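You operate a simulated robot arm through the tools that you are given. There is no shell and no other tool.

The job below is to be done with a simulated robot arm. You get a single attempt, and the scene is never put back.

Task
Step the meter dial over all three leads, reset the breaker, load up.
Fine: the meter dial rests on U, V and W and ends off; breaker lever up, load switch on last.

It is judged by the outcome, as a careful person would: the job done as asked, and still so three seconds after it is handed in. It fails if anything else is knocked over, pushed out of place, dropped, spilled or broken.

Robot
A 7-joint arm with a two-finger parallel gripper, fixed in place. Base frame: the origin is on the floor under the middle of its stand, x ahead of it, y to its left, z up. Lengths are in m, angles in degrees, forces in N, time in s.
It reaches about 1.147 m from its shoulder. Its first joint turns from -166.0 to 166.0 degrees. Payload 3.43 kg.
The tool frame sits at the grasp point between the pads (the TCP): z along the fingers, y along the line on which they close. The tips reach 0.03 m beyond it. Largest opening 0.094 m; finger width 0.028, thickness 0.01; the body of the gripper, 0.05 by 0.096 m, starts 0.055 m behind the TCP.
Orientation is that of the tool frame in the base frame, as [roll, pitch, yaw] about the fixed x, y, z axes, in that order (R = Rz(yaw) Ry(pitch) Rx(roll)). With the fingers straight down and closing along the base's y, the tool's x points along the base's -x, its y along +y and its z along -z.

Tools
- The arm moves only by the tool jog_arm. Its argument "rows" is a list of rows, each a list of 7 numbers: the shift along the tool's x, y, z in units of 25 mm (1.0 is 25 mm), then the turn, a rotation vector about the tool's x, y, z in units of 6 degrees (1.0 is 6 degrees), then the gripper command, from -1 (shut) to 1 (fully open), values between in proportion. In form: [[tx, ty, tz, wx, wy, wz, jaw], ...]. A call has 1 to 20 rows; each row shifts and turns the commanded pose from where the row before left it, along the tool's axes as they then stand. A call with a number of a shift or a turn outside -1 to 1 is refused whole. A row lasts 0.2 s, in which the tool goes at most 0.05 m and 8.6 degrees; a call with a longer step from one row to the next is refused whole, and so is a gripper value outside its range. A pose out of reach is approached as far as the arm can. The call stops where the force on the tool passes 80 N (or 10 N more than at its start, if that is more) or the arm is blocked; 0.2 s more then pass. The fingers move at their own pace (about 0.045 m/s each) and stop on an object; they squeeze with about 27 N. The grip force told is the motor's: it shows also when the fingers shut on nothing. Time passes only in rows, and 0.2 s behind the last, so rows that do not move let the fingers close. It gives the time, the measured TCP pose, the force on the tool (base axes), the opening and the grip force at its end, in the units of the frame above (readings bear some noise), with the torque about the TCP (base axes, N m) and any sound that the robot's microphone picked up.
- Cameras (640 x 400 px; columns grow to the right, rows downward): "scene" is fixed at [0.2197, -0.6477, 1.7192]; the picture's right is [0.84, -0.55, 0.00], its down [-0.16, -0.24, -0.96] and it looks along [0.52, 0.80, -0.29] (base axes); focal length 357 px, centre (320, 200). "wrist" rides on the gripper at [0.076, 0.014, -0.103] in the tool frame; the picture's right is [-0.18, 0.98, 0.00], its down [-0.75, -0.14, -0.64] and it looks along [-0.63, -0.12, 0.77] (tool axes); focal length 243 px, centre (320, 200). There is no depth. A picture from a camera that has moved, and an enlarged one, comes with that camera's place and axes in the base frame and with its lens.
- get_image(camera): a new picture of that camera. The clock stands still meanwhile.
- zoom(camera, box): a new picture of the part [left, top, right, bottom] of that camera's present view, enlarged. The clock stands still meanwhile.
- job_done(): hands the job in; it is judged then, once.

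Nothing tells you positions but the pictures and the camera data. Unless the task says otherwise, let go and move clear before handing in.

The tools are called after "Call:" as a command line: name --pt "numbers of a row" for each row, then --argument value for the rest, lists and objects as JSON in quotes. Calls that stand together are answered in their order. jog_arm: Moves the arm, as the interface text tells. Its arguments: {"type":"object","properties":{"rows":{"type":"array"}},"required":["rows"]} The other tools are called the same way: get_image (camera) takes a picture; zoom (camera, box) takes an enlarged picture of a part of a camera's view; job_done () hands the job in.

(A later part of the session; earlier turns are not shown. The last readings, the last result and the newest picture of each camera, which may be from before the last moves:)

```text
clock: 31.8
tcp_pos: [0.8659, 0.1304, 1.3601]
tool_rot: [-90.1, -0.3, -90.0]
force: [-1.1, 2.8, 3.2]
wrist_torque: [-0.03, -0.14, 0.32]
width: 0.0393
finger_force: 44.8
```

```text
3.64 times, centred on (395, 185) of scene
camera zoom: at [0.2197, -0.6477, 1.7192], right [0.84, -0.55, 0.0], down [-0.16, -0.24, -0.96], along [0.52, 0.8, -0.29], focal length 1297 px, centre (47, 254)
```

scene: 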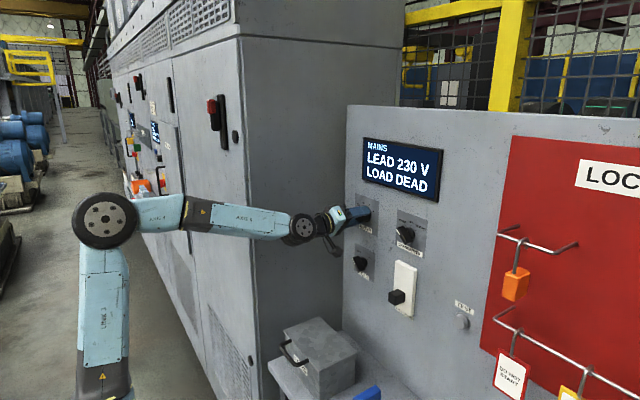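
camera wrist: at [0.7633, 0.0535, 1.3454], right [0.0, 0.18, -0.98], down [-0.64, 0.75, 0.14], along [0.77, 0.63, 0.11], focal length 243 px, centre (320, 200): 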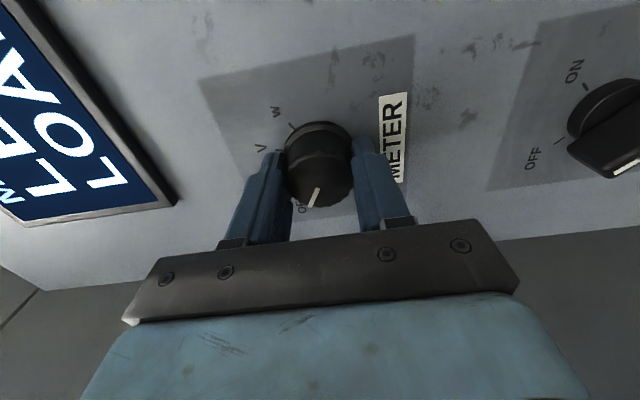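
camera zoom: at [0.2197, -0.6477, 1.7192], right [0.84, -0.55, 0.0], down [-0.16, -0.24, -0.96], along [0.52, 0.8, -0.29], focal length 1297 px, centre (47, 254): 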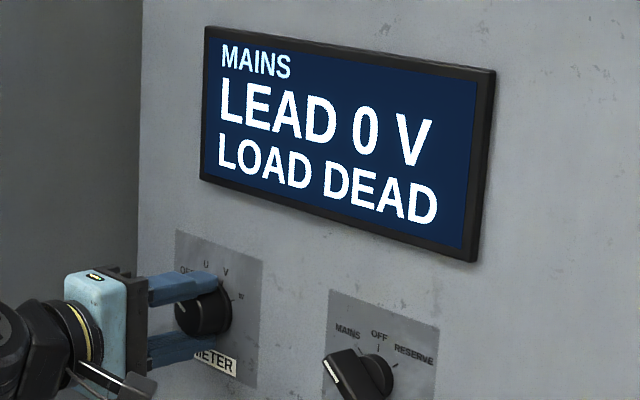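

LEAD reads 0 V, so the dial is back at OFF. I'll open the fingers and back straight out.

Call:
jog_arm --pt "0 0 0 0 0 0 0.4" --pt "0 0 0 0 0 0 0.4" --pt "0 0 0 0 0 0 0.4" --pt "0 0 0 0 0 0 0.4" --pt "0 0 -0.6 0 0 0 0.4" --pt "0 0 -0.8 0 0 0 0.4" --pt "0 0 -1 0 0 0 0.4" --pt "0 0 -1 0 0 0 0.4" --pt "0 0 -1 0 0 0 0.4" --pt "0 0 -1 0 0 0 0.4"

Call:
get_image --camera "wrist"

Call:
zoom --camera "scene" --box '[335, 130, 455, 250]'

Call:
zoom --camera "scene" --box '[345, 185, 405, 235]'

```text
clock: 34.0
tcp_pos: [0.7315, 0.129, 1.3596]
tool_rot: [-90.0, -0.3, -90.0]
force: [0.5, 0.0, 0.5]
wrist_torque: [0.01, -0.02, 0.04]
width: 0.0661
finger_force: 0.0
```

```text
taken
camera wrist: at [0.6282, 0.0533, 1.3453], right [0.0, 0.18, -0.98], down [-0.64, 0.75, 0.14], along [0.77, 0.63, 0.11], focal length 243 px, centre (320, 200)
```

wrist: 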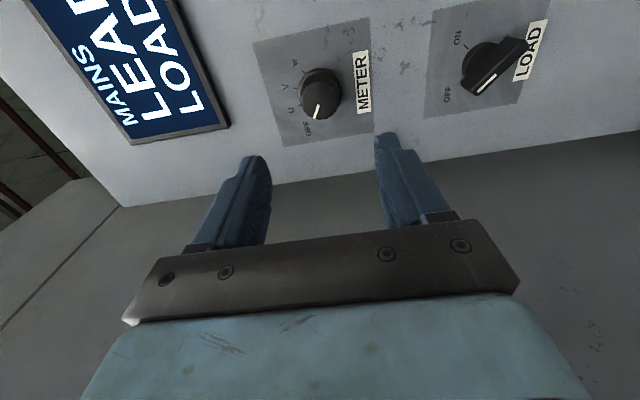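

```text
3.33 times, centred on (395, 190) of scene
camera zoom: at [0.2197, -0.6477, 1.7192], right [0.84, -0.55, 0.0], down [-0.16, -0.24, -0.96], along [0.52, 0.8, -0.29], focal length 1189 px, centre (70, 233)
```

zoom: 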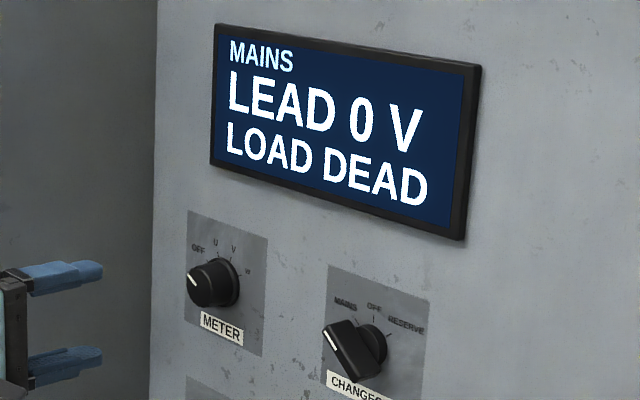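

```text
8.00 times, centred on (375, 210) of scene
camera zoom: at [0.2197, -0.6477, 1.7192], right [0.84, -0.55, 0.0], down [-0.16, -0.24, -0.96], along [0.52, 0.8, -0.29], focal length 2853 px, centre (-120, 120)
```

zoom: 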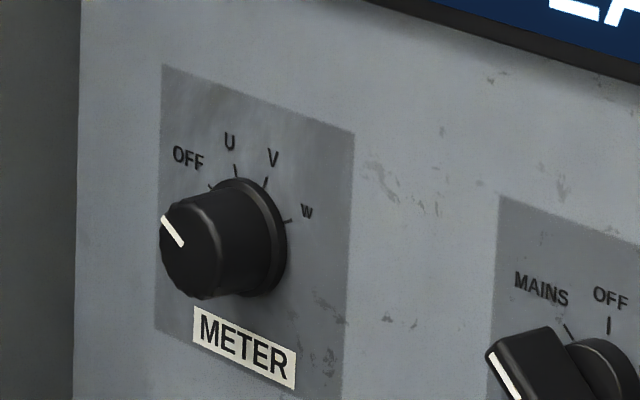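

The METER dial is at OFF with its pointer right on the mark. Next is the breaker: I'll roll the gripper back so it closes horizontally, close it partway, and move over to get a close look at the lever.

Call:
jog_arm --pt "0 0 0 0 0 1 0.4" --pt "0 0 0 0 0 1 0.4" --pt "0 0 0 0 0 1 0.4" --pt "0 0 0 0 0 1 0.4" --pt "0 0 0 0 0 1 0.4" --pt "0 0 0 0 0 1 0.4" --pt "0 0 0 0 0 1 0.4" --pt "0 0 0 0 0 1 0.4" --pt "0 0 0 0 0 1 0.4" --pt "0 0 0 0 0 1 0.4" --pt "0 0 0 0 0 1 0.4" --pt "0 0 0 0 0 1 0.4" --pt "0 0 0 0 0 1 0.4" --pt "0 0 0 0 0 1 0.4" --pt "0 0 0 0 0 1 0.4"

Call:
jog_arm --pt "0 -0.9 0 0 0 0 0.4" --pt "0 -0.9 0 0 0 0 0.4" --pt "0 -0.9 0 0 0 0 0.4" --pt "0 -0.9 0 0 0 0 0.4" --pt "0.9 -0.9 0 0 0 0 0.4" --pt "0.9 -0.9 0 0 0 0 0.4" --pt "0.9 -0.9 0 0 0 0 0.4" --pt "0.9 -0.9 0 0 0 0 0.4" --pt "0.9 0 0 0 0 0 0.4" --pt "0.9 0 0 0 0 0 0.4"

Call:
get_image --camera "wrist"

Call:
get_image --camera "scene"

```text
clock: 37.2
tcp_pos: [0.7317, 0.1304, 1.3593]
tool_rot: [-95.4, 89.8, -95.5]
force: [-0.4, 0.2, -0.1]
wrist_torque: [0.04, -0.01, 0.01]
width: 0.0658
finger_force: 0.0
```

```text
clock: 39.4
tcp_pos: [0.7311, -0.0505, 1.2273]
tool_rot: [-89.6, 89.7, -89.7]
force: [-0.9, -1.3, 0.2]
wrist_torque: [0.02, -0.02, -0.02]
width: 0.0657
finger_force: 0.0
```

```text
taken
camera wrist: at [0.6278, -0.0371, 1.1494], right [0.0, 0.98, 0.18], down [-0.64, -0.14, 0.75], along [0.77, -0.12, 0.63], focal length 243 px, centre (320, 200)
```

wrist: 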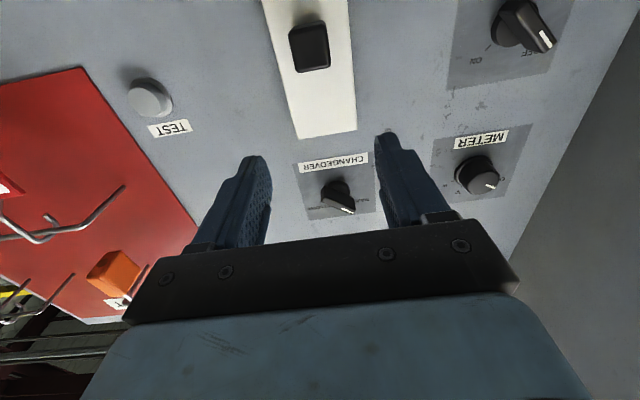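

```text
taken
```

scene: 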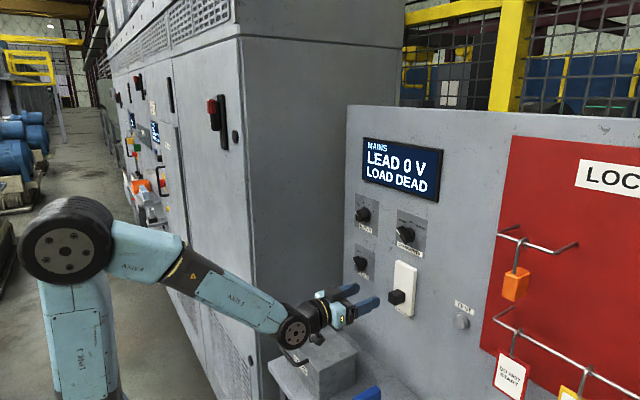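

Call:
zoom --camera "wrist" --box '[240, 0, 400, 150]'

Call:
zoom --camera "scene" --box '[370, 250, 440, 320]'

Call:
zoom --camera "wrist" --box '[430, 0, 600, 100]'

```text
2.67 times, centred on (320, 75) of wrist
camera zoom: at [0.6278, -0.0371, 1.1494], right [0.0, 0.98, 0.18], down [-0.64, -0.14, 0.75], along [0.77, -0.12, 0.63], focal length 647 px, centre (320, 533)
```

zoom: 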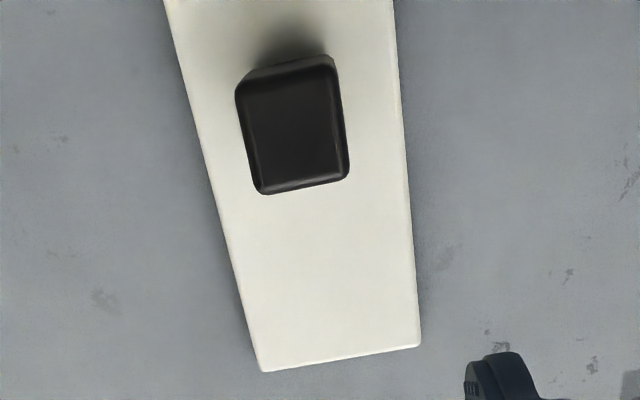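

```text
5.71 times, centred on (405, 285) of scene
camera zoom: at [0.2197, -0.6477, 1.7192], right [0.84, -0.55, 0.0], down [-0.16, -0.24, -0.96], along [0.52, 0.8, -0.29], focal length 2038 px, centre (-166, -286)
```

zoom: 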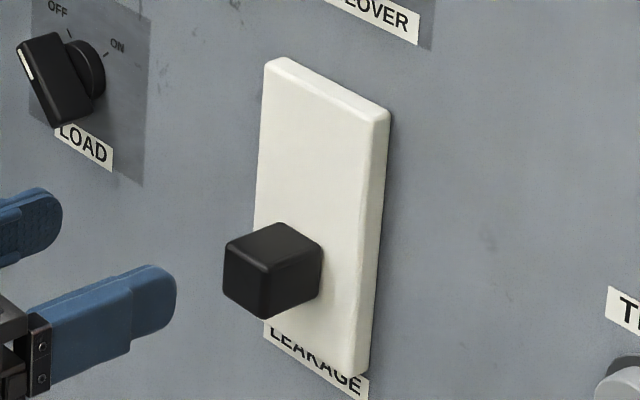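

```text
3.76 times, centred on (515, 50) of wrist
camera zoom: at [0.6278, -0.0371, 1.1494], right [0.0, 0.98, 0.18], down [-0.64, -0.14, 0.75], along [0.77, -0.12, 0.63], focal length 913 px, centre (-414, 765)
```

zoom: 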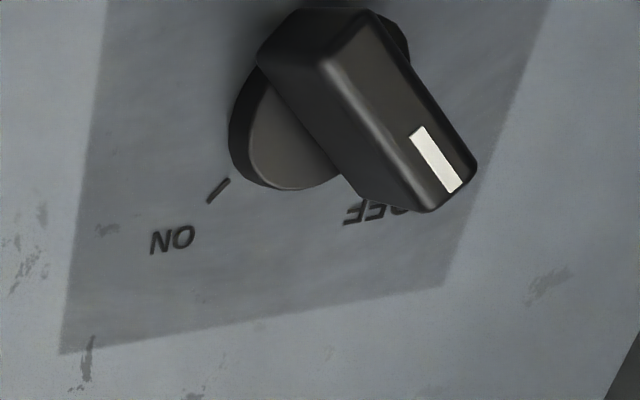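

The breaker handle is a roughly 30 mm black block centred near (y −0.050, z 1.181), slightly below the middle of its white plate. I'll roll to a vertical closing direction so one finger sits above the block and one below, keeping clear of the bench items and the TEST button. Then I'll lift the block with the lower finger.

Call:
jog_arm --pt "0 0 0 0 0 -1 0.4" --pt "0 0 0 0 0 -1 0.4" --pt "0 0 0 0 0 -1 0.4" --pt "0 0 0 0 0 -1 0.4" --pt "0 0 0 0 0 -1 0.4" --pt "0 0 0 0 0 -1 0.4" --pt "0 0 0 0 0 -1 0.4" --pt "0 0 0 0 0 -1 0.4" --pt "0 0 0 0 0 -1 0.4" --pt "0 0 0 0 0 -1 0.4" --pt "0 0 0 0 0 -1 0.4" --pt "0 0 0 0 0 -1 0.4" --pt "0 0 0 0 0 -1 0.4" --pt "0 0 0 0 0 -1 0.4" --pt "0 0 0 0 0 -1 0.4"

Call:
jog_arm --pt "0 0.9 0 0 0 0 0.4" --pt "0 0.94 0 0 0 0 0.4" --pt "0 0 0 0 0 0 0.4"

Call:
get_image --camera "wrist"

Call:
get_image --camera "scene"

```text
clock: 42.6
tcp_pos: [0.7311, -0.0514, 1.226]
tool_rot: [-89.9, -0.4, -90.0]
force: [0.4, -0.4, 0.3]
wrist_torque: [-0.02, -0.04, -0.05]
width: 0.0657
finger_force: 0.0
```

```text
clock: 43.4
tcp_pos: [0.7313, -0.0521, 1.1789]
tool_rot: [-90.0, -0.3, -90.1]
force: [0.0, 0.7, 0.2]
wrist_torque: [0.0, -0.02, 0.02]
width: 0.0661
finger_force: 0.0
```

```text
taken
camera wrist: at [0.6286, -0.1274, 1.1649], right [0.0, 0.18, -0.98], down [-0.64, 0.75, 0.14], along [0.77, 0.63, 0.11], focal length 243 px, centre (320, 200)
```

wrist: 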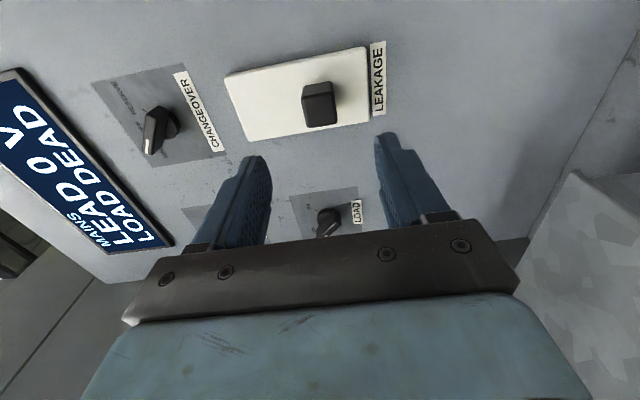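

```text
taken
```

scene: 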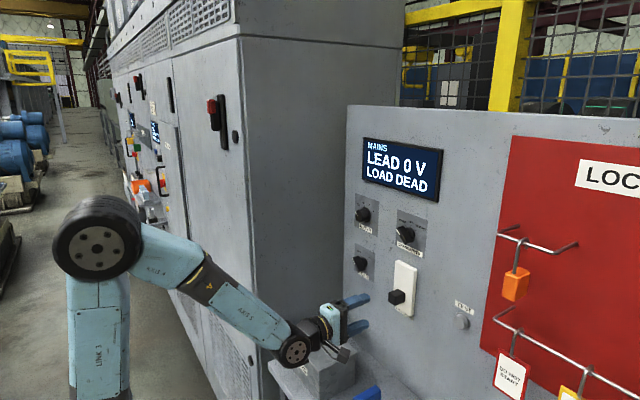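

Call:
zoom --camera "wrist" --box '[210, 30, 410, 155]'

Call:
zoom --camera "scene" --box '[330, 250, 430, 330]'

```text
3.20 times, centred on (310, 92) of wrist
camera zoom: at [0.6286, -0.1274, 1.1649], right [0.0, 0.18, -0.98], down [-0.64, 0.75, 0.14], along [0.77, 0.63, 0.11], focal length 776 px, centre (352, 544)
```

zoom: 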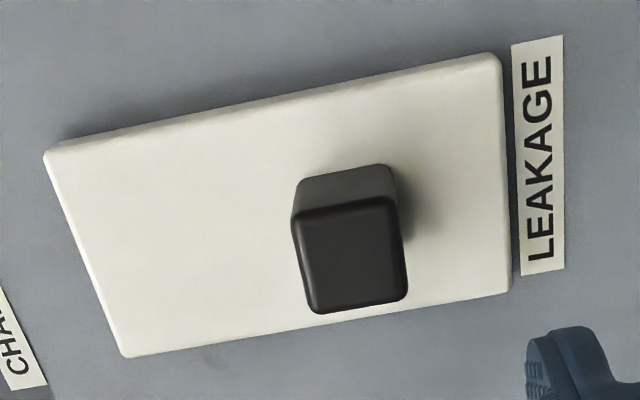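

```text
5.00 times, centred on (380, 290) of scene
camera zoom: at [0.2197, -0.6477, 1.7192], right [0.84, -0.55, 0.0], down [-0.16, -0.24, -0.96], along [0.52, 0.8, -0.29], focal length 1783 px, centre (20, -250)
```

zoom: 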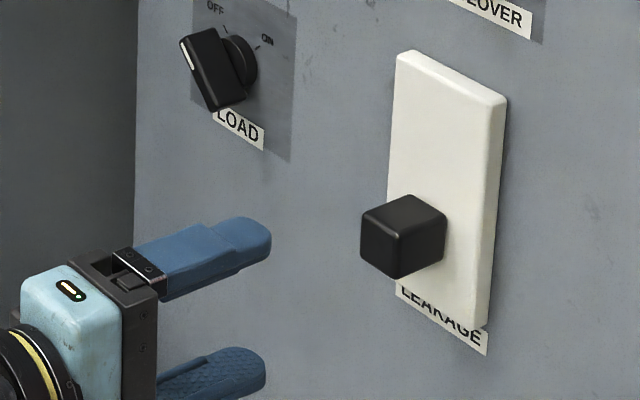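

The two wrist views put the block's front face at (0.853, −0.050, 1.180), pointing straight out like a slider. I'll advance so the fingers straddle it above and below.

Call:
jog_arm --pt "-0.08 0 0.8 0 0 0 0.4" --pt "0 0 0.9 0 0 0 0.4" --pt "0 0 0.9 0 0 0 0.4" --pt "0 0 0.8 0 0 0 0.4" --pt "0 0 0.6 0 0 0 0.4" --pt "0 0 0.4 0 0 0 0.4"

Call:
get_image --camera "wrist"

Call:
zoom --camera "scene" --box '[340, 240, 440, 320]'

```text
clock: 44.8
tcp_pos: [0.8423, -0.0481, 1.1801]
tool_rot: [-90.0, -0.4, -90.1]
force: [-0.3, 0.2, 0.6]
wrist_torque: [0.0, 0.0, 0.0]
width: 0.0658
finger_force: 0.1
```

```text
taken
camera wrist: at [0.7386, -0.1249, 1.1654], right [0.0, 0.18, -0.98], down [-0.64, 0.75, 0.14], along [0.77, 0.63, 0.11], focal length 243 px, centre (320, 200)
```

wrist: 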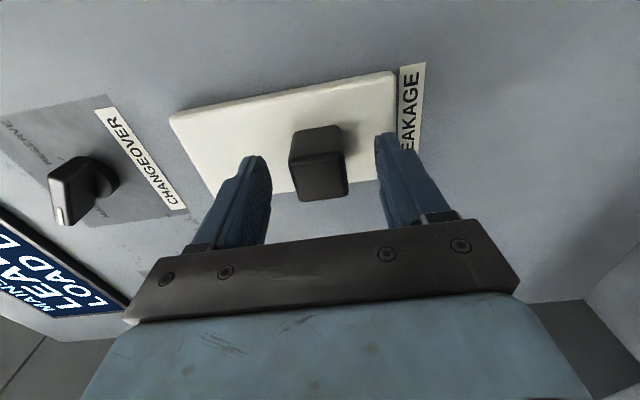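

```text
5.00 times, centred on (390, 280) of scene
camera zoom: at [0.2197, -0.6477, 1.7192], right [0.84, -0.55, 0.0], down [-0.16, -0.24, -0.96], along [0.52, 0.8, -0.29], focal length 1783 px, centre (-30, -200)
```

zoom: 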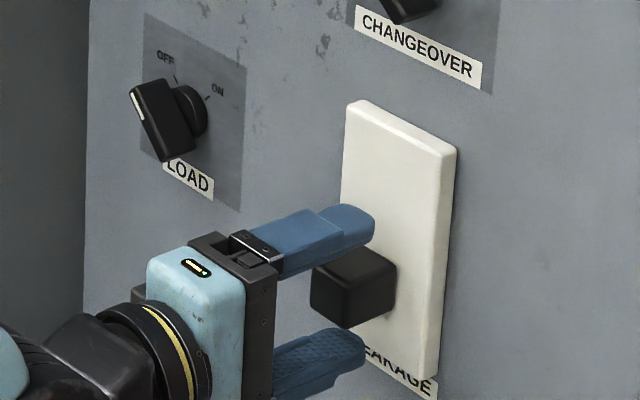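

The fingers straddle the block. I'll narrow them to about 42 mm, leaving a little play, and raise slowly so the lower finger pushes the block up.

Call:
jog_arm --pt "0 0 0 0 0 0 -0.1" --pt "0 0 0 0 0 0 -0.1" --pt "0 0 0 0 0 0 -0.1" --pt "0 -0.2 0 0 0 0 -0.1" --pt "0 -0.2 0 0 0 0 -0.1" --pt "0 -0.2 0 0 0 0 -0.1" --pt "0 -0.2 0 0 0 0 -0.1"

Call:
get_image --camera "wrist"

Call:
zoom --camera "scene" --box '[340, 240, 440, 320]'

```text
clock: 46.4
tcp_pos: [0.841, -0.0486, 1.1997]
tool_rot: [-90.0, -0.3, -90.1]
force: [-0.9, 0.1, -0.6]
wrist_torque: [-0.03, 0.03, -0.01]
width: 0.0429
finger_force: 0.3
```

```text
taken
camera wrist: at [0.7385, -0.1257, 1.1854], right [0.0, 0.18, -0.98], down [-0.64, 0.75, 0.14], along [0.77, 0.63, 0.11], focal length 243 px, centre (320, 200)
```

wrist: 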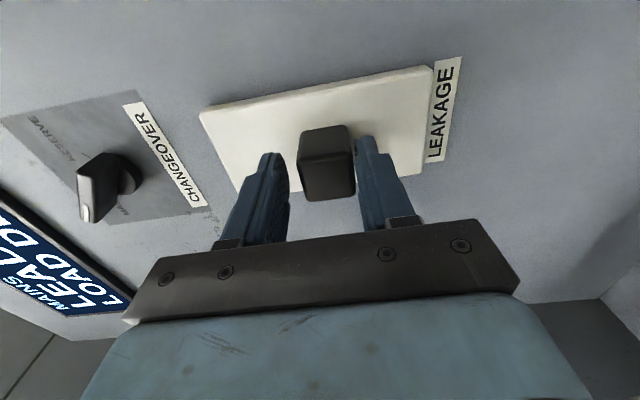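

```text
5.00 times, centred on (390, 280) of scene
camera zoom: at [0.2197, -0.6477, 1.7192], right [0.84, -0.55, 0.0], down [-0.16, -0.24, -0.96], along [0.52, 0.8, -0.29], focal length 1783 px, centre (-30, -200)
```

zoom: 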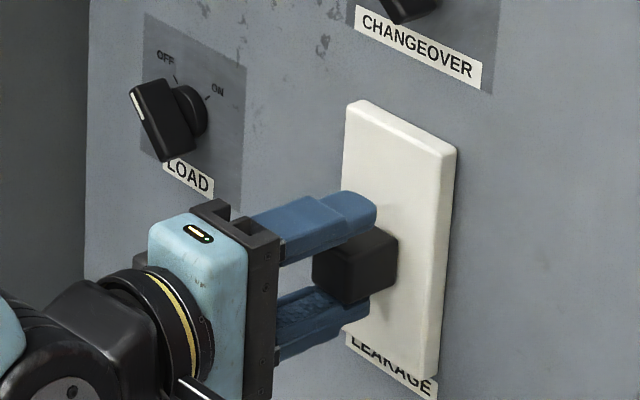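

The block is moving up easily. I'll keep raising it in small steps until it reaches its end.

Call:
jog_arm --pt "0 -0.2 0 0 0 0 -0.1" --pt "0 -0.2 0 0 0 0 -0.1" --pt "0 -0.2 0 0 0 0 -0.1" --pt "0 0 0 0 0 0 -0.1"

Call:
get_image --camera "wrist"

Call:
zoom --camera "scene" --box '[340, 240, 440, 320]'

```text
clock: 47.4
tcp_pos: [0.8428, -0.0494, 1.2149]
tool_rot: [-90.0, -0.3, -90.0]
force: [-0.6, -0.1, 0.0]
wrist_torque: [0.02, 0.0, -0.01]
width: 0.0424
finger_force: 0.4
```

```text
taken
camera wrist: at [0.7386, -0.1254, 1.2003], right [0.0, 0.18, -0.98], down [-0.64, 0.75, 0.14], along [0.77, 0.63, 0.12], focal length 243 px, centre (320, 200)
```

wrist: 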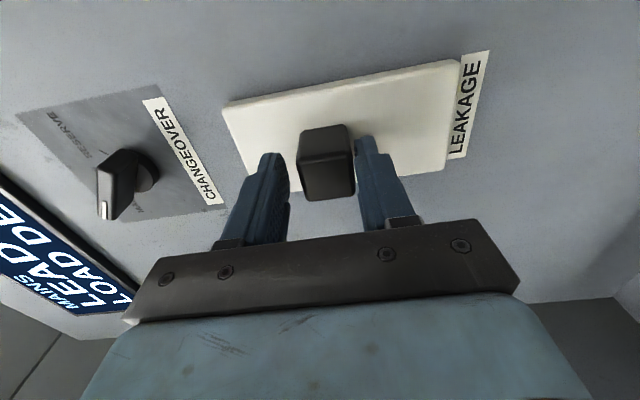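

```text
5.00 times, centred on (390, 280) of scene
camera zoom: at [0.2197, -0.6477, 1.7192], right [0.84, -0.55, 0.0], down [-0.16, -0.24, -0.96], along [0.52, 0.8, -0.29], focal length 1783 px, centre (-30, -200)
```

zoom: 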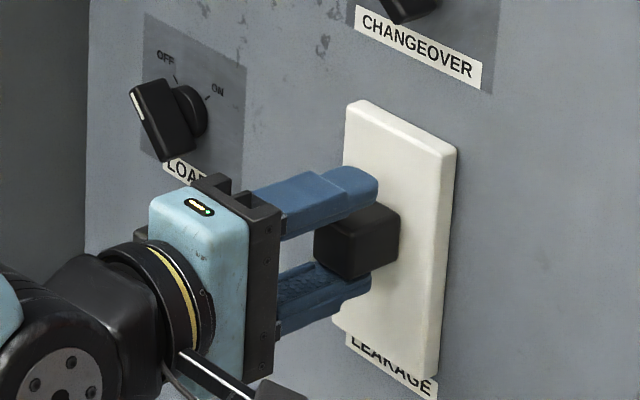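

Call:
jog_arm --pt "0 -0.15 0 0 0 0 -0.1" --pt "0 -0.15 0 0 0 0 -0.1" --pt "0 -0.15 0 0 0 0 -0.1" --pt "0 0 0 0 0 0 -0.1"

Call:
get_image --camera "wrist"

Call:
zoom --camera "scene" --box '[340, 240, 440, 320]'

```text
clock: 48.4
tcp_pos: [0.8417, -0.0482, 1.2267]
tool_rot: [-90.1, -0.4, -90.0]
force: [-0.6, 0.7, -0.4]
wrist_torque: [-0.01, 0.03, -0.01]
width: 0.0425
finger_force: 0.1
```

```text
taken
camera wrist: at [0.7385, -0.1254, 1.2117], right [0.0, 0.18, -0.98], down [-0.64, 0.75, 0.14], along [0.77, 0.63, 0.12], focal length 243 px, centre (320, 200)
```

wrist: 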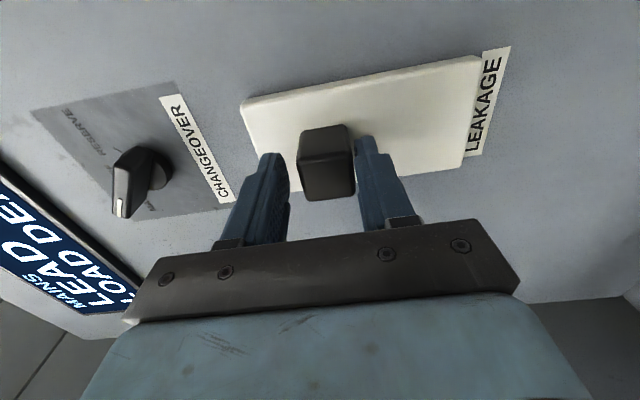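

```text
5.00 times, centred on (390, 280) of scene
camera zoom: at [0.2197, -0.6477, 1.7192], right [0.84, -0.55, 0.0], down [-0.16, -0.24, -0.96], along [0.52, 0.8, -0.29], focal length 1783 px, centre (-30, -200)
```

zoom: 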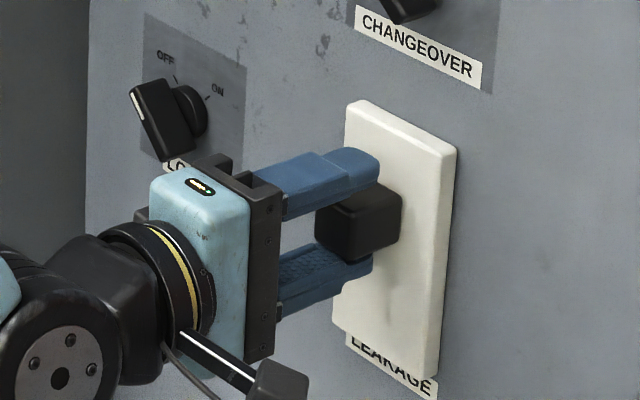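

Call:
jog_arm --pt "0 -0.1 0 0 0 0 -0.1" --pt "0 -0.1 0 0 0 0 -0.1" --pt "0 -0.1 0 0 0 0 -0.1" --pt "0 0 0 0 0 0 -0.1"

Call:
get_image --camera "wrist"

Call:
zoom --camera "scene" --box '[340, 130, 460, 320]'

```text
clock: 49.4
tcp_pos: [0.8412, -0.049, 1.2337]
tool_rot: [-90.0, -0.3, -90.0]
force: [-1.0, -0.6, -0.7]
wrist_torque: [0.0, 0.03, 0.0]
width: 0.0425
finger_force: 0.3
```

```text
taken
camera wrist: at [0.7382, -0.1252, 1.2191], right [0.0, 0.18, -0.98], down [-0.64, 0.75, 0.14], along [0.77, 0.63, 0.11], focal length 243 px, centre (320, 200)
```

wrist: 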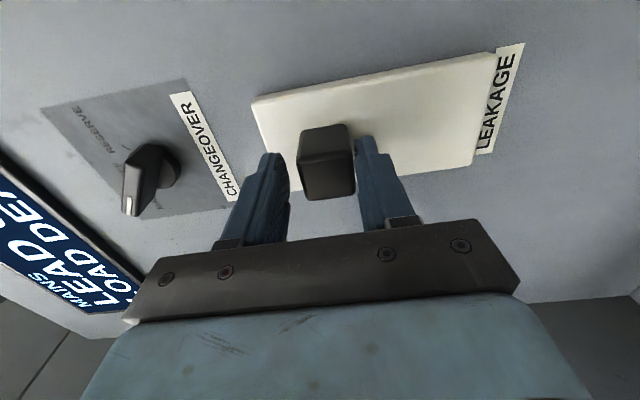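

```text
2.11 times, centred on (400, 225) of scene
camera zoom: at [0.2197, -0.6477, 1.7192], right [0.84, -0.55, 0.0], down [-0.16, -0.24, -0.96], along [0.52, 0.8, -0.29], focal length 751 px, centre (152, 147)
```

zoom: 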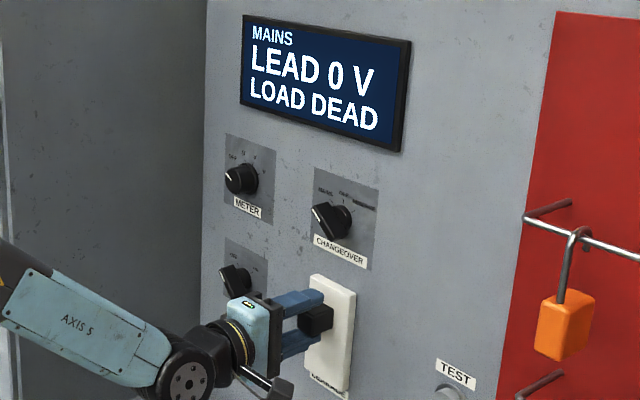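

Call:
jog_arm --pt "0 -0.1 0 0 0 0 -0.1" --pt "0 -0.1 0 0 0 0 -0.1" --pt "0 -0.1 0 0 0 0 -0.1" --pt "0 0 0 0 0 0 -0.1"

Call:
zoom --camera "wrist" --box '[220, 80, 420, 220]'

Call:
zoom --camera "scene" --box '[360, 240, 440, 310]'

```text
clock: 50.4
tcp_pos: [0.842, -0.049, 1.2408]
tool_rot: [-90.0, -0.3, -90.0]
force: [0.4, 0.8, 0.2]
wrist_torque: [0.01, -0.02, 0.01]
width: 0.0427
finger_force: 0.1
```

```text
2.86 times, centred on (320, 150) of wrist
camera zoom: at [0.7388, -0.1251, 1.2265], right [0.0, 0.18, -0.98], down [-0.64, 0.75, 0.14], along [0.77, 0.63, 0.11], focal length 693 px, centre (320, 343)
```

zoom: 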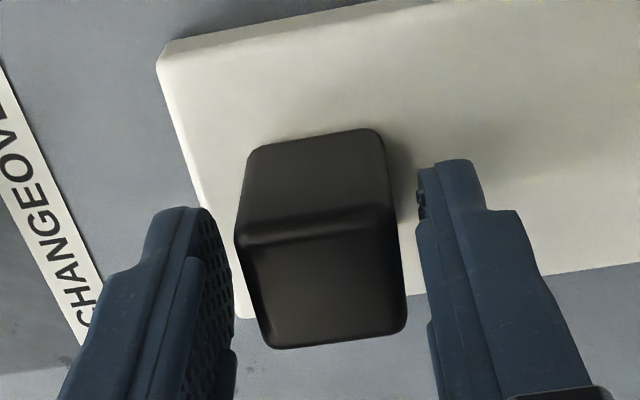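

```text
5.71 times, centred on (400, 275) of scene
camera zoom: at [0.2197, -0.6477, 1.7192], right [0.84, -0.55, 0.0], down [-0.16, -0.24, -0.96], along [0.52, 0.8, -0.29], focal length 2038 px, centre (-137, -229)
```

zoom: 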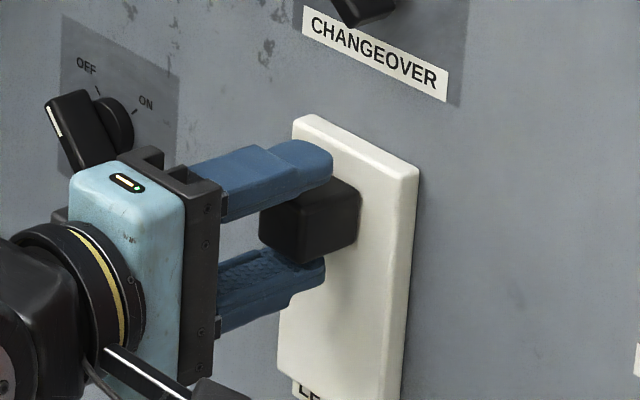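

Call:
get_image --camera "wrist"

Call:
zoom --camera "scene" --box '[340, 130, 460, 220]'

```text
taken
camera wrist: at [0.7388, -0.1251, 1.2265], right [0.0, 0.18, -0.98], down [-0.64, 0.75, 0.14], along [0.77, 0.63, 0.11], focal length 243 px, centre (320, 200)
```

wrist: 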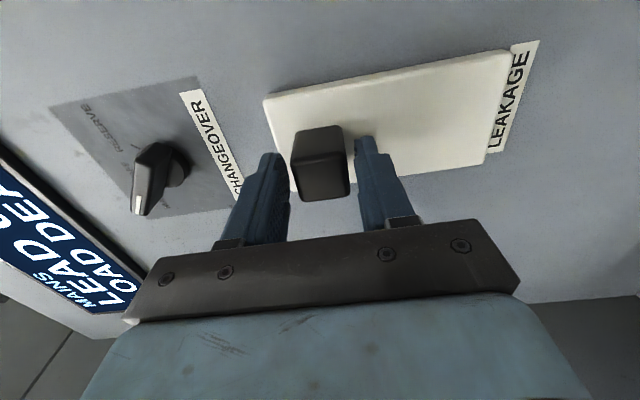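

```text
4.44 times, centred on (400, 175) of scene
camera zoom: at [0.2197, -0.6477, 1.7192], right [0.84, -0.55, 0.0], down [-0.16, -0.24, -0.96], along [0.52, 0.8, -0.29], focal length 1585 px, centre (-36, 311)
```

zoom: 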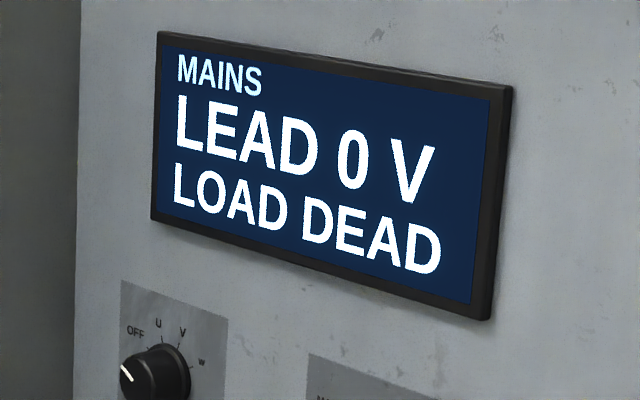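

The block has just snapped ahead of the finger, apparently into its upper detent at z≈1.24. I'll nudge a little further to confirm it's fully at the stop.

Call:
jog_arm --pt "0 -0.1 0 0 0 0 -0.1" --pt "0 -0.1 0 0 0 0 -0.1" --pt "0 -0.06 0 0 0 0 -0.1" --pt "0 0 0 0 0 0 -0.1"

Call:
get_image --camera "wrist"

```text
clock: 51.4
tcp_pos: [0.8424, -0.0482, 1.2475]
tool_rot: [-90.1, -0.3, -90.0]
force: [-0.7, -0.2, -6.7]
wrist_torque: [0.04, 0.08, -0.05]
width: 0.0468
finger_force: 3.9
```

```text
taken
camera wrist: at [0.7385, -0.1249, 1.2327], right [0.0, 0.18, -0.98], down [-0.64, 0.75, 0.14], along [0.77, 0.63, 0.11], focal length 243 px, centre (320, 200)
```

wrist: 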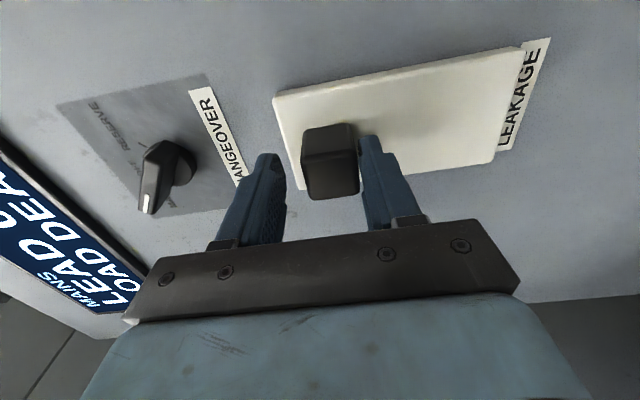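

The block is firmly against its upper stop. I'll ease down, open the fingers, back straight out and check that it stays up.

Call:
jog_arm --pt "0 0.25 0 0 0 0 0.1" --pt "0 0 0 0 0 0 0.4" --pt "0 0 0 0 0 0 0.4" --pt "0 0 -0.8 0 0 0 0.4" --pt "0 0 -1 0 0 0 0.4" --pt "0 0 -1 0 0 0 0.4" --pt "0 0 -1 0 0 0 0.4" --pt "0 0 -1 0 0 0 0.4"

Call:
get_image --camera "wrist"

Call:
get_image --camera "scene"

Call:
zoom --camera "scene" --box '[340, 240, 440, 320]'

```text
clock: 53.2
tcp_pos: [0.7216, -0.0493, 1.2403]
tool_rot: [-90.2, -0.3, -90.0]
force: [1.0, 0.4, -0.6]
wrist_torque: [0.03, -0.02, 0.01]
width: 0.0656
finger_force: 0.1
```

```text
taken
camera wrist: at [0.6188, -0.1261, 1.226], right [0.0, 0.18, -0.98], down [-0.64, 0.75, 0.14], along [0.77, 0.63, 0.11], focal length 243 px, centre (320, 200)
```

wrist: 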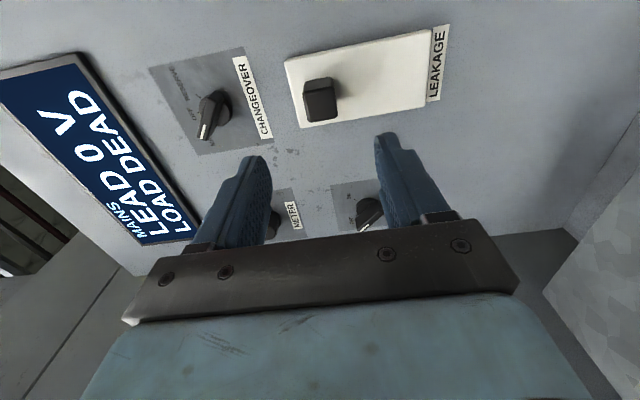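

```text
taken
```

scene: 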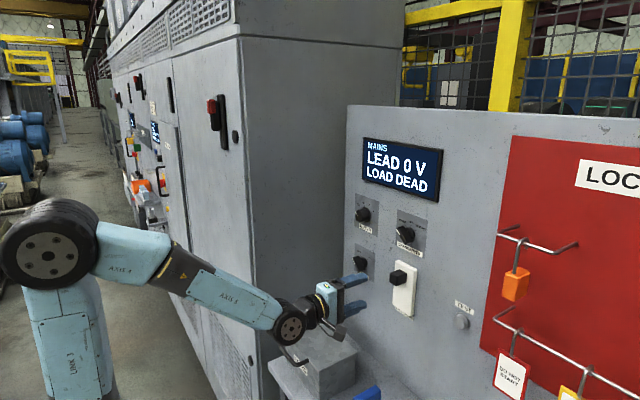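

```text
5.00 times, centred on (390, 280) of scene
camera zoom: at [0.2197, -0.6477, 1.7192], right [0.84, -0.55, 0.0], down [-0.16, -0.24, -0.96], along [0.52, 0.8, -0.29], focal length 1783 px, centre (-30, -200)
```

zoom: 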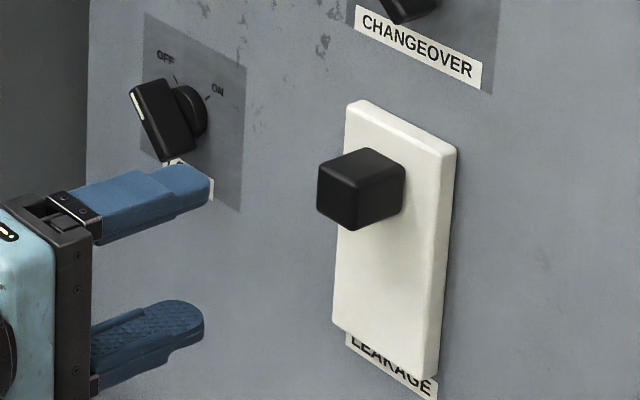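

The breaker lever stays up on its own, and the display still reads LOAD DEAD as expected. Last is the LOAD switch: its bar handle points 45° up-left (OFF), ON is at +45°, and the axis is near (y 0.130, z 1.200). I'll roll to line the pads up with the bar, then move in front of it.

Call:
jog_arm --pt "0 0 0 0 0 0.9375 0.4" --pt "0 0 0 0 0 0.9375 0.4" --pt "0 0 0 0 0 0.9375 0.4" --pt "0 0 0 0 0 0.9375 0.4" --pt "0 0 0 0 0 0.9375 0.4" --pt "0 0 0 0 0 0.9375 0.4" --pt "0 0 0 0 0 0.9375 0.4" --pt "0 0 0 0 0 0.9375 0.4" --pt "-0.5617 0.885 0 0 0 0 0.4" --pt "-0.5617 0.885 0 0 0 0 0.4" --pt "-0.5617 0.885 0 0 0 0 0.4" --pt "-0.5617 0.885 0 0 0 0 0.4" --pt "-0.5617 0.885 0 0 0 0 0.4" --pt "-0.5617 0.885 0 0 0 0 0.4" --pt "-0.5617 0.885 0 0 0 0 0.4"

Call:
get_image --camera "wrist"

Call:
get_image --camera "scene"

```text
clock: 56.4
tcp_pos: [0.7222, 0.1296, 1.201]
tool_rot: [-90.0, 44.7, -90.1]
force: [0.7, -0.3, 0.5]
wrist_torque: [-0.01, 0.04, 0.05]
width: 0.0657
finger_force: 0.1
```

```text
taken
camera wrist: at [0.6187, 0.0853, 1.1366], right [0.0, 0.82, -0.57], down [-0.64, 0.44, 0.63], along [0.77, 0.36, 0.53], focal length 243 px, centre (320, 200)
```

wrist: 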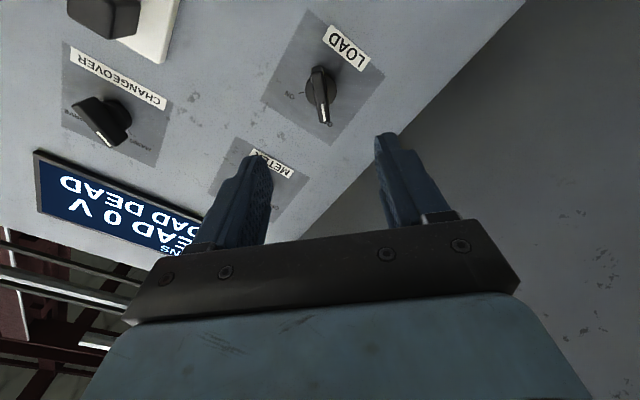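

```text
taken
```

scene: 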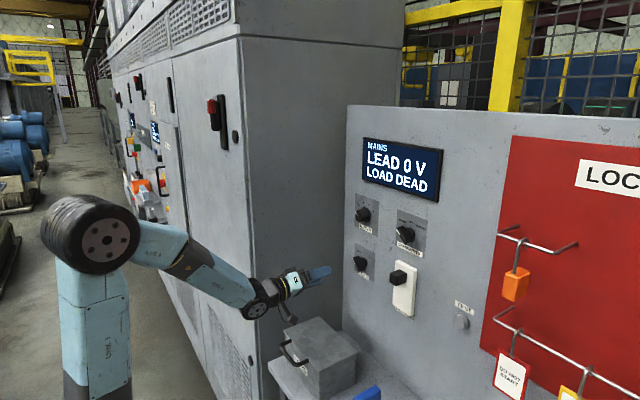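

Call:
zoom --camera "wrist" --box '[260, 20, 390, 145]'

Call:
zoom --camera "scene" --box '[240, 240, 380, 340]'

```text
3.20 times, centred on (325, 82) of wrist
camera zoom: at [0.6187, 0.0853, 1.1366], right [0.0, 0.82, -0.57], down [-0.64, 0.44, 0.63], along [0.77, 0.36, 0.53], focal length 776 px, centre (304, 576)
```

zoom: 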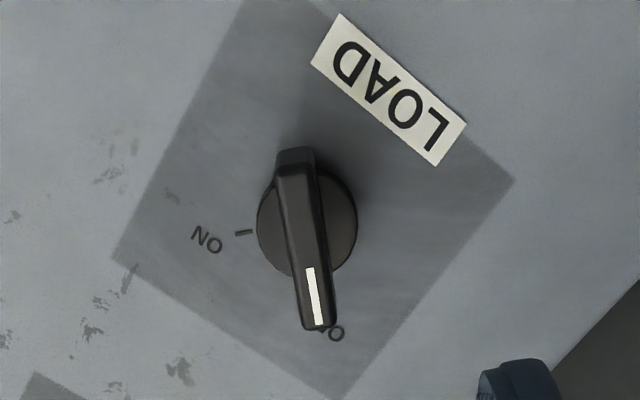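

```text
4.00 times, centred on (310, 290) of scene
camera zoom: at [0.2197, -0.6477, 1.7192], right [0.84, -0.55, 0.0], down [-0.16, -0.24, -0.96], along [0.52, 0.8, -0.29], focal length 1426 px, centre (360, -160)
```

zoom: 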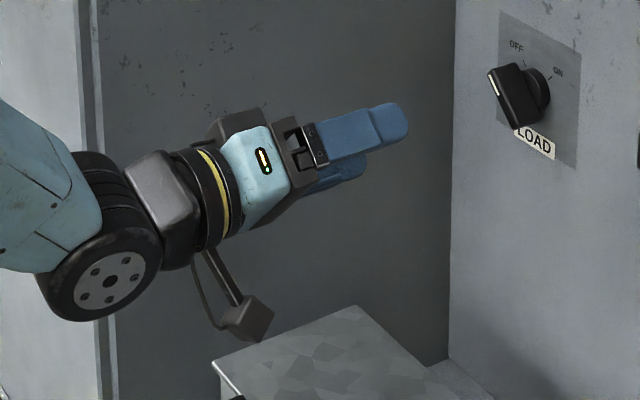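

The pads are aligned with the bar within 2–3° and centred within about 3 mm. I'll make a small correction and advance most of the way.

Call:
jog_arm --pt "0.08 0.07 0.8 0 0 0 0.4" --pt "0 0 0.9 0 0 0 0.4" --pt "0 0 0.9 0 0 0 0.4" --pt "0 0 0.8 0 0 0 0.4" --pt "0 0 0.6 0 0 0 0.4" --pt "0 0 0.3 0 0 0 0.4"

Call:
get_image --camera "wrist"

Call:
zoom --camera "wrist" --box '[220, 60, 420, 210]'

Call:
zoom --camera "scene" --box '[300, 230, 400, 310]'

```text
clock: 57.8
tcp_pos: [0.829, 0.1293, 1.1981]
tool_rot: [-90.0, 44.7, -90.1]
force: [-0.6, 0.0, 0.5]
wrist_torque: [-0.02, 0.02, 0.01]
width: 0.0658
finger_force: 0.0
```

```text
taken
camera wrist: at [0.726, 0.0853, 1.1333], right [0.0, 0.82, -0.57], down [-0.64, 0.44, 0.63], along [0.77, 0.37, 0.53], focal length 243 px, centre (320, 200)
```

wrist: 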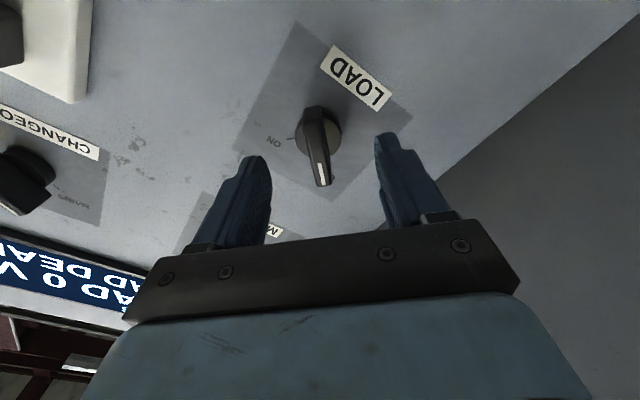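

```text
2.67 times, centred on (320, 135) of wrist
camera zoom: at [0.726, 0.0853, 1.1333], right [0.0, 0.82, -0.57], down [-0.64, 0.44, 0.63], along [0.77, 0.37, 0.53], focal length 647 px, centre (320, 373)
```

zoom: 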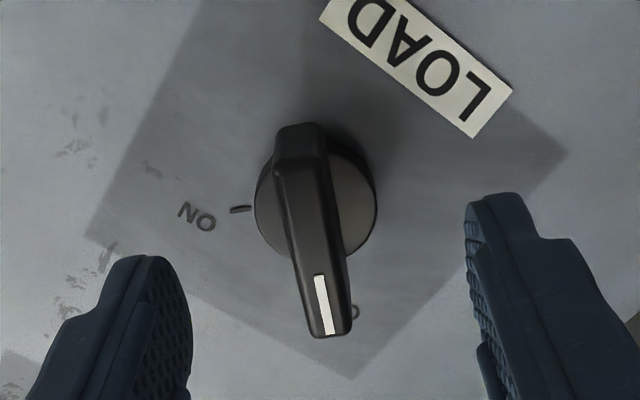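

```text
5.00 times, centred on (350, 270) of scene
camera zoom: at [0.2197, -0.6477, 1.7192], right [0.84, -0.55, 0.0], down [-0.16, -0.24, -0.96], along [0.52, 0.8, -0.29], focal length 1783 px, centre (170, -150)
```

zoom: 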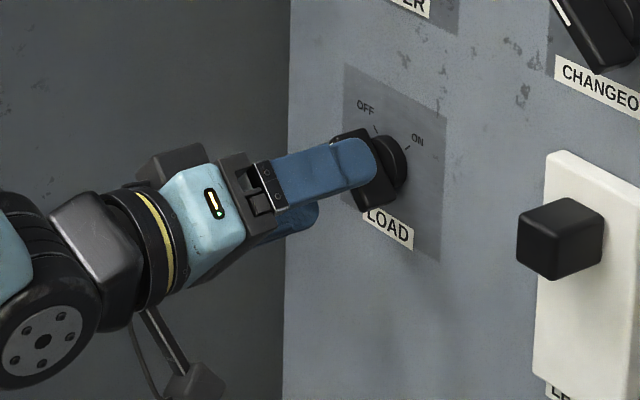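

Bar front is at x≈0.866 and well between the pads. I'll advance 19 mm for about 12 mm of overlap, then look before closing.

Call:
jog_arm --pt "0 -0.02 0.4 0 0 0 0.4" --pt "0 0 0.36 0 0 0 0.4"

Call:
zoom --camera "wrist" --box '[220, 70, 420, 220]'

Call:
zoom --camera "scene" --box '[320, 230, 400, 300]'

```text
clock: 58.4
tcp_pos: [0.8486, 0.1289, 1.1988]
tool_rot: [-90.1, 44.7, -90.0]
force: [0.0, 0.1, 0.4]
wrist_torque: [-0.04, 0.02, 0.01]
width: 0.0658
finger_force: 0.1
```

```text
2.67 times, centred on (320, 145) of wrist
camera zoom: at [0.7452, 0.0851, 1.1339], right [0.0, 0.82, -0.57], down [-0.64, 0.44, 0.63], along [0.77, 0.37, 0.53], focal length 647 px, centre (320, 347)
```

zoom: 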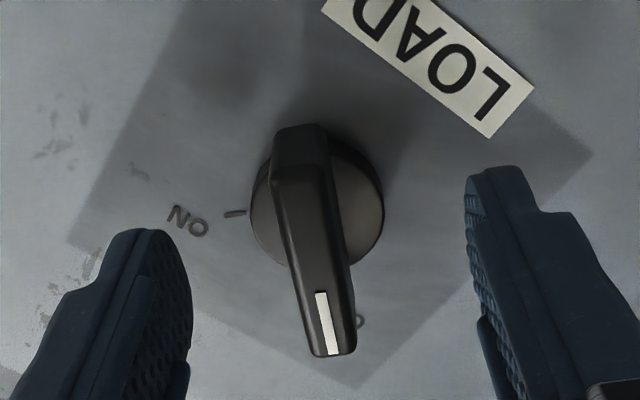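

```text
5.71 times, centred on (360, 265) of scene
camera zoom: at [0.2197, -0.6477, 1.7192], right [0.84, -0.55, 0.0], down [-0.16, -0.24, -0.96], along [0.52, 0.8, -0.29], focal length 2038 px, centre (91, -171)
```

zoom: 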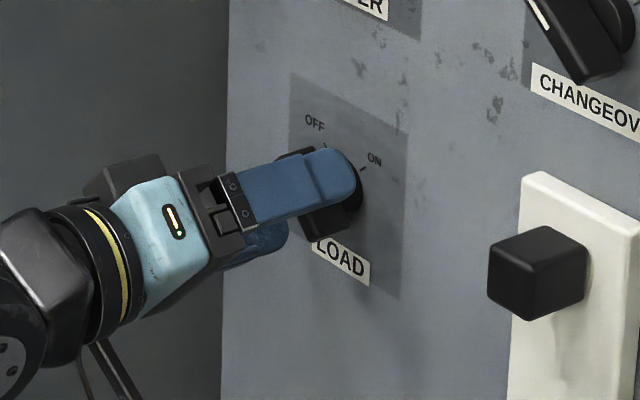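

The bar is centred between the pads. I'll close on it now.

Call:
jog_arm --pt "0 0 0 0 0 0 -1" --pt "0 0 0 0 0 0 -1" --pt "0 0 0 0 0 0 -1" --pt "0 0 0 0 0 0 -1" --pt "0 0 0 0 0 0 -1"

Call:
zoom --camera "wrist" --box '[220, 70, 420, 220]'

```text
clock: 59.6
tcp_pos: [0.8488, 0.1297, 1.1987]
tool_rot: [-90.0, 44.7, -89.9]
force: [2.5, -3.9, 7.8]
wrist_torque: [0.29, 0.26, -0.36]
width: 0.0119
finger_force: 45.1
```

```text
2.67 times, centred on (320, 145) of wrist
camera zoom: at [0.7452, 0.0846, 1.1343], right [0.0, 0.82, -0.57], down [-0.64, 0.44, 0.63], along [0.77, 0.36, 0.53], focal length 647 px, centre (320, 347)
```

zoom: 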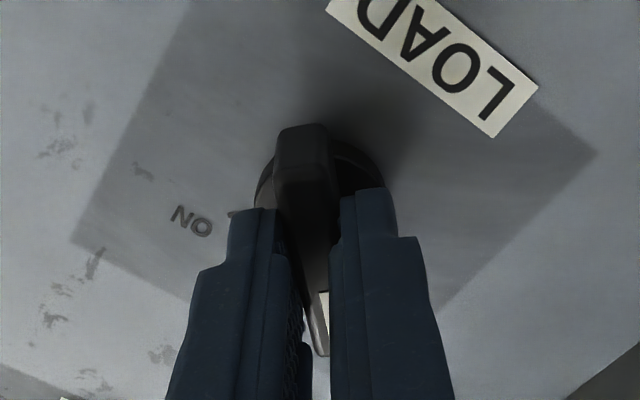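

I'm gripping the bar firmly (12 mm). I'll turn it clockwise halfway, checking forces.

Call:
jog_arm --pt "0 -0.03 0 0 0 0.5 -1" --pt "0 0 0 0 0 0.8 -1" --pt "0 0 0 0 0 0.8 -1" --pt "0 0 0 0 0 0.8 -1" --pt "0 0 0 0 0 0.8 -1" --pt "0 0 0 0 0 0.8 -1" --pt "0 0 0 0 0 0.8 -1"

Call:
zoom --camera "wrist" --box '[220, 70, 420, 220]'

```text
clock: 61.2
tcp_pos: [0.8484, 0.1302, 1.1983]
tool_rot: [-90.2, 76.5, -90.2]
force: [7.2, 6.4, 1.4]
wrist_torque: [0.0, -1.36, 0.37]
width: 0.0119
finger_force: 45.3
```

```text
2.67 times, centred on (320, 145) of wrist
camera zoom: at [0.7451, 0.1253, 1.1204], right [0.0, 1.0, -0.05], down [-0.64, 0.04, 0.77], along [0.77, 0.03, 0.64], focal length 647 px, centre (320, 347)
```

zoom: 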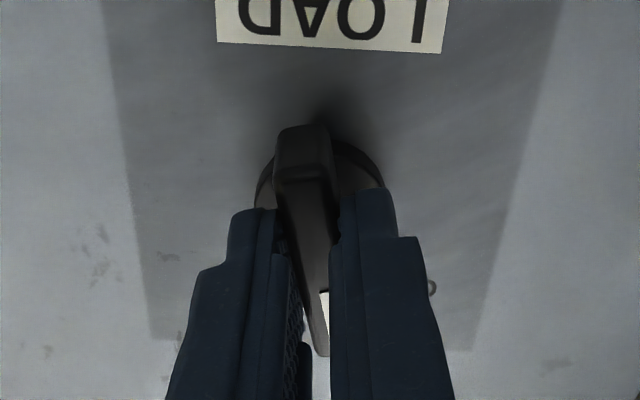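

The turn is smooth with low forces. Continuing toward ON.

Call:
jog_arm --pt "0 0 0 0 0 0.8 -1" --pt "0 0 0 0 0 0.8 -1" --pt "0 0 0 0 0 0.8 -1" --pt "0 0 0 0 0 0.8 -1" --pt "0 0 0 0 0 0.8 -1" --pt "0 0 0 0 0 0.8 -1" --pt "0 0 0 0 0 0.8 -1" --pt "0 0 0 0 0 0.8 -1" --pt "0 0 0 0 0 0.8 -1" --pt "0 0 0 0 0 0.8 -1"

Call:
get_image --camera "wrist"

Call:
get_image --camera "scene"

```text
clock: 63.4
tcp_pos: [0.8483, 0.1298, 1.1983]
tool_rot: [90.0, 55.4, 90.1]
force: [8.5, 20.2, 6.6]
wrist_torque: [-0.02, 0.04, 0.49]
width: 0.0118
finger_force: 45.3
```

```text
taken
camera wrist: at [0.7451, 0.1851, 1.1432], right [0.0, 0.71, 0.71], down [-0.64, -0.54, 0.54], along [0.77, -0.45, 0.45], focal length 243 px, centre (320, 200)
```

wrist: 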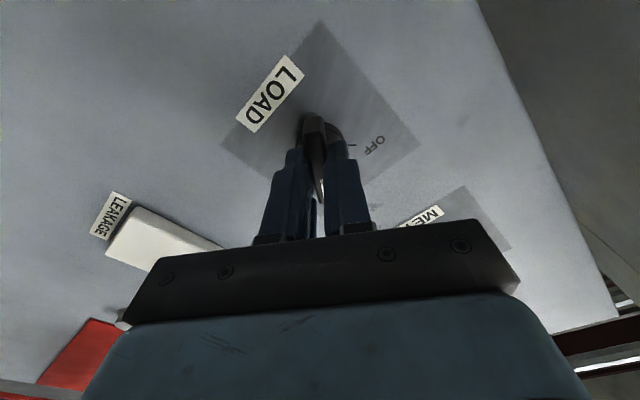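

```text
taken
```

scene: 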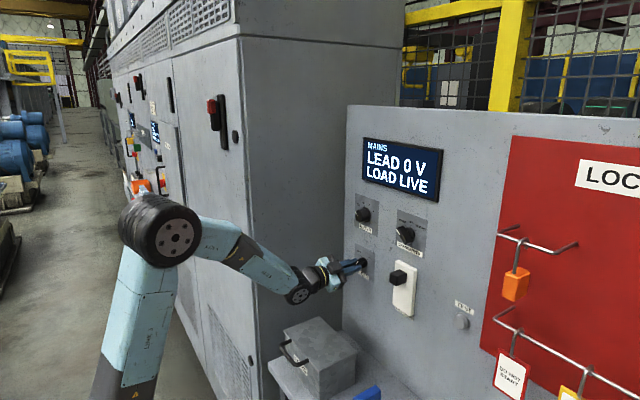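

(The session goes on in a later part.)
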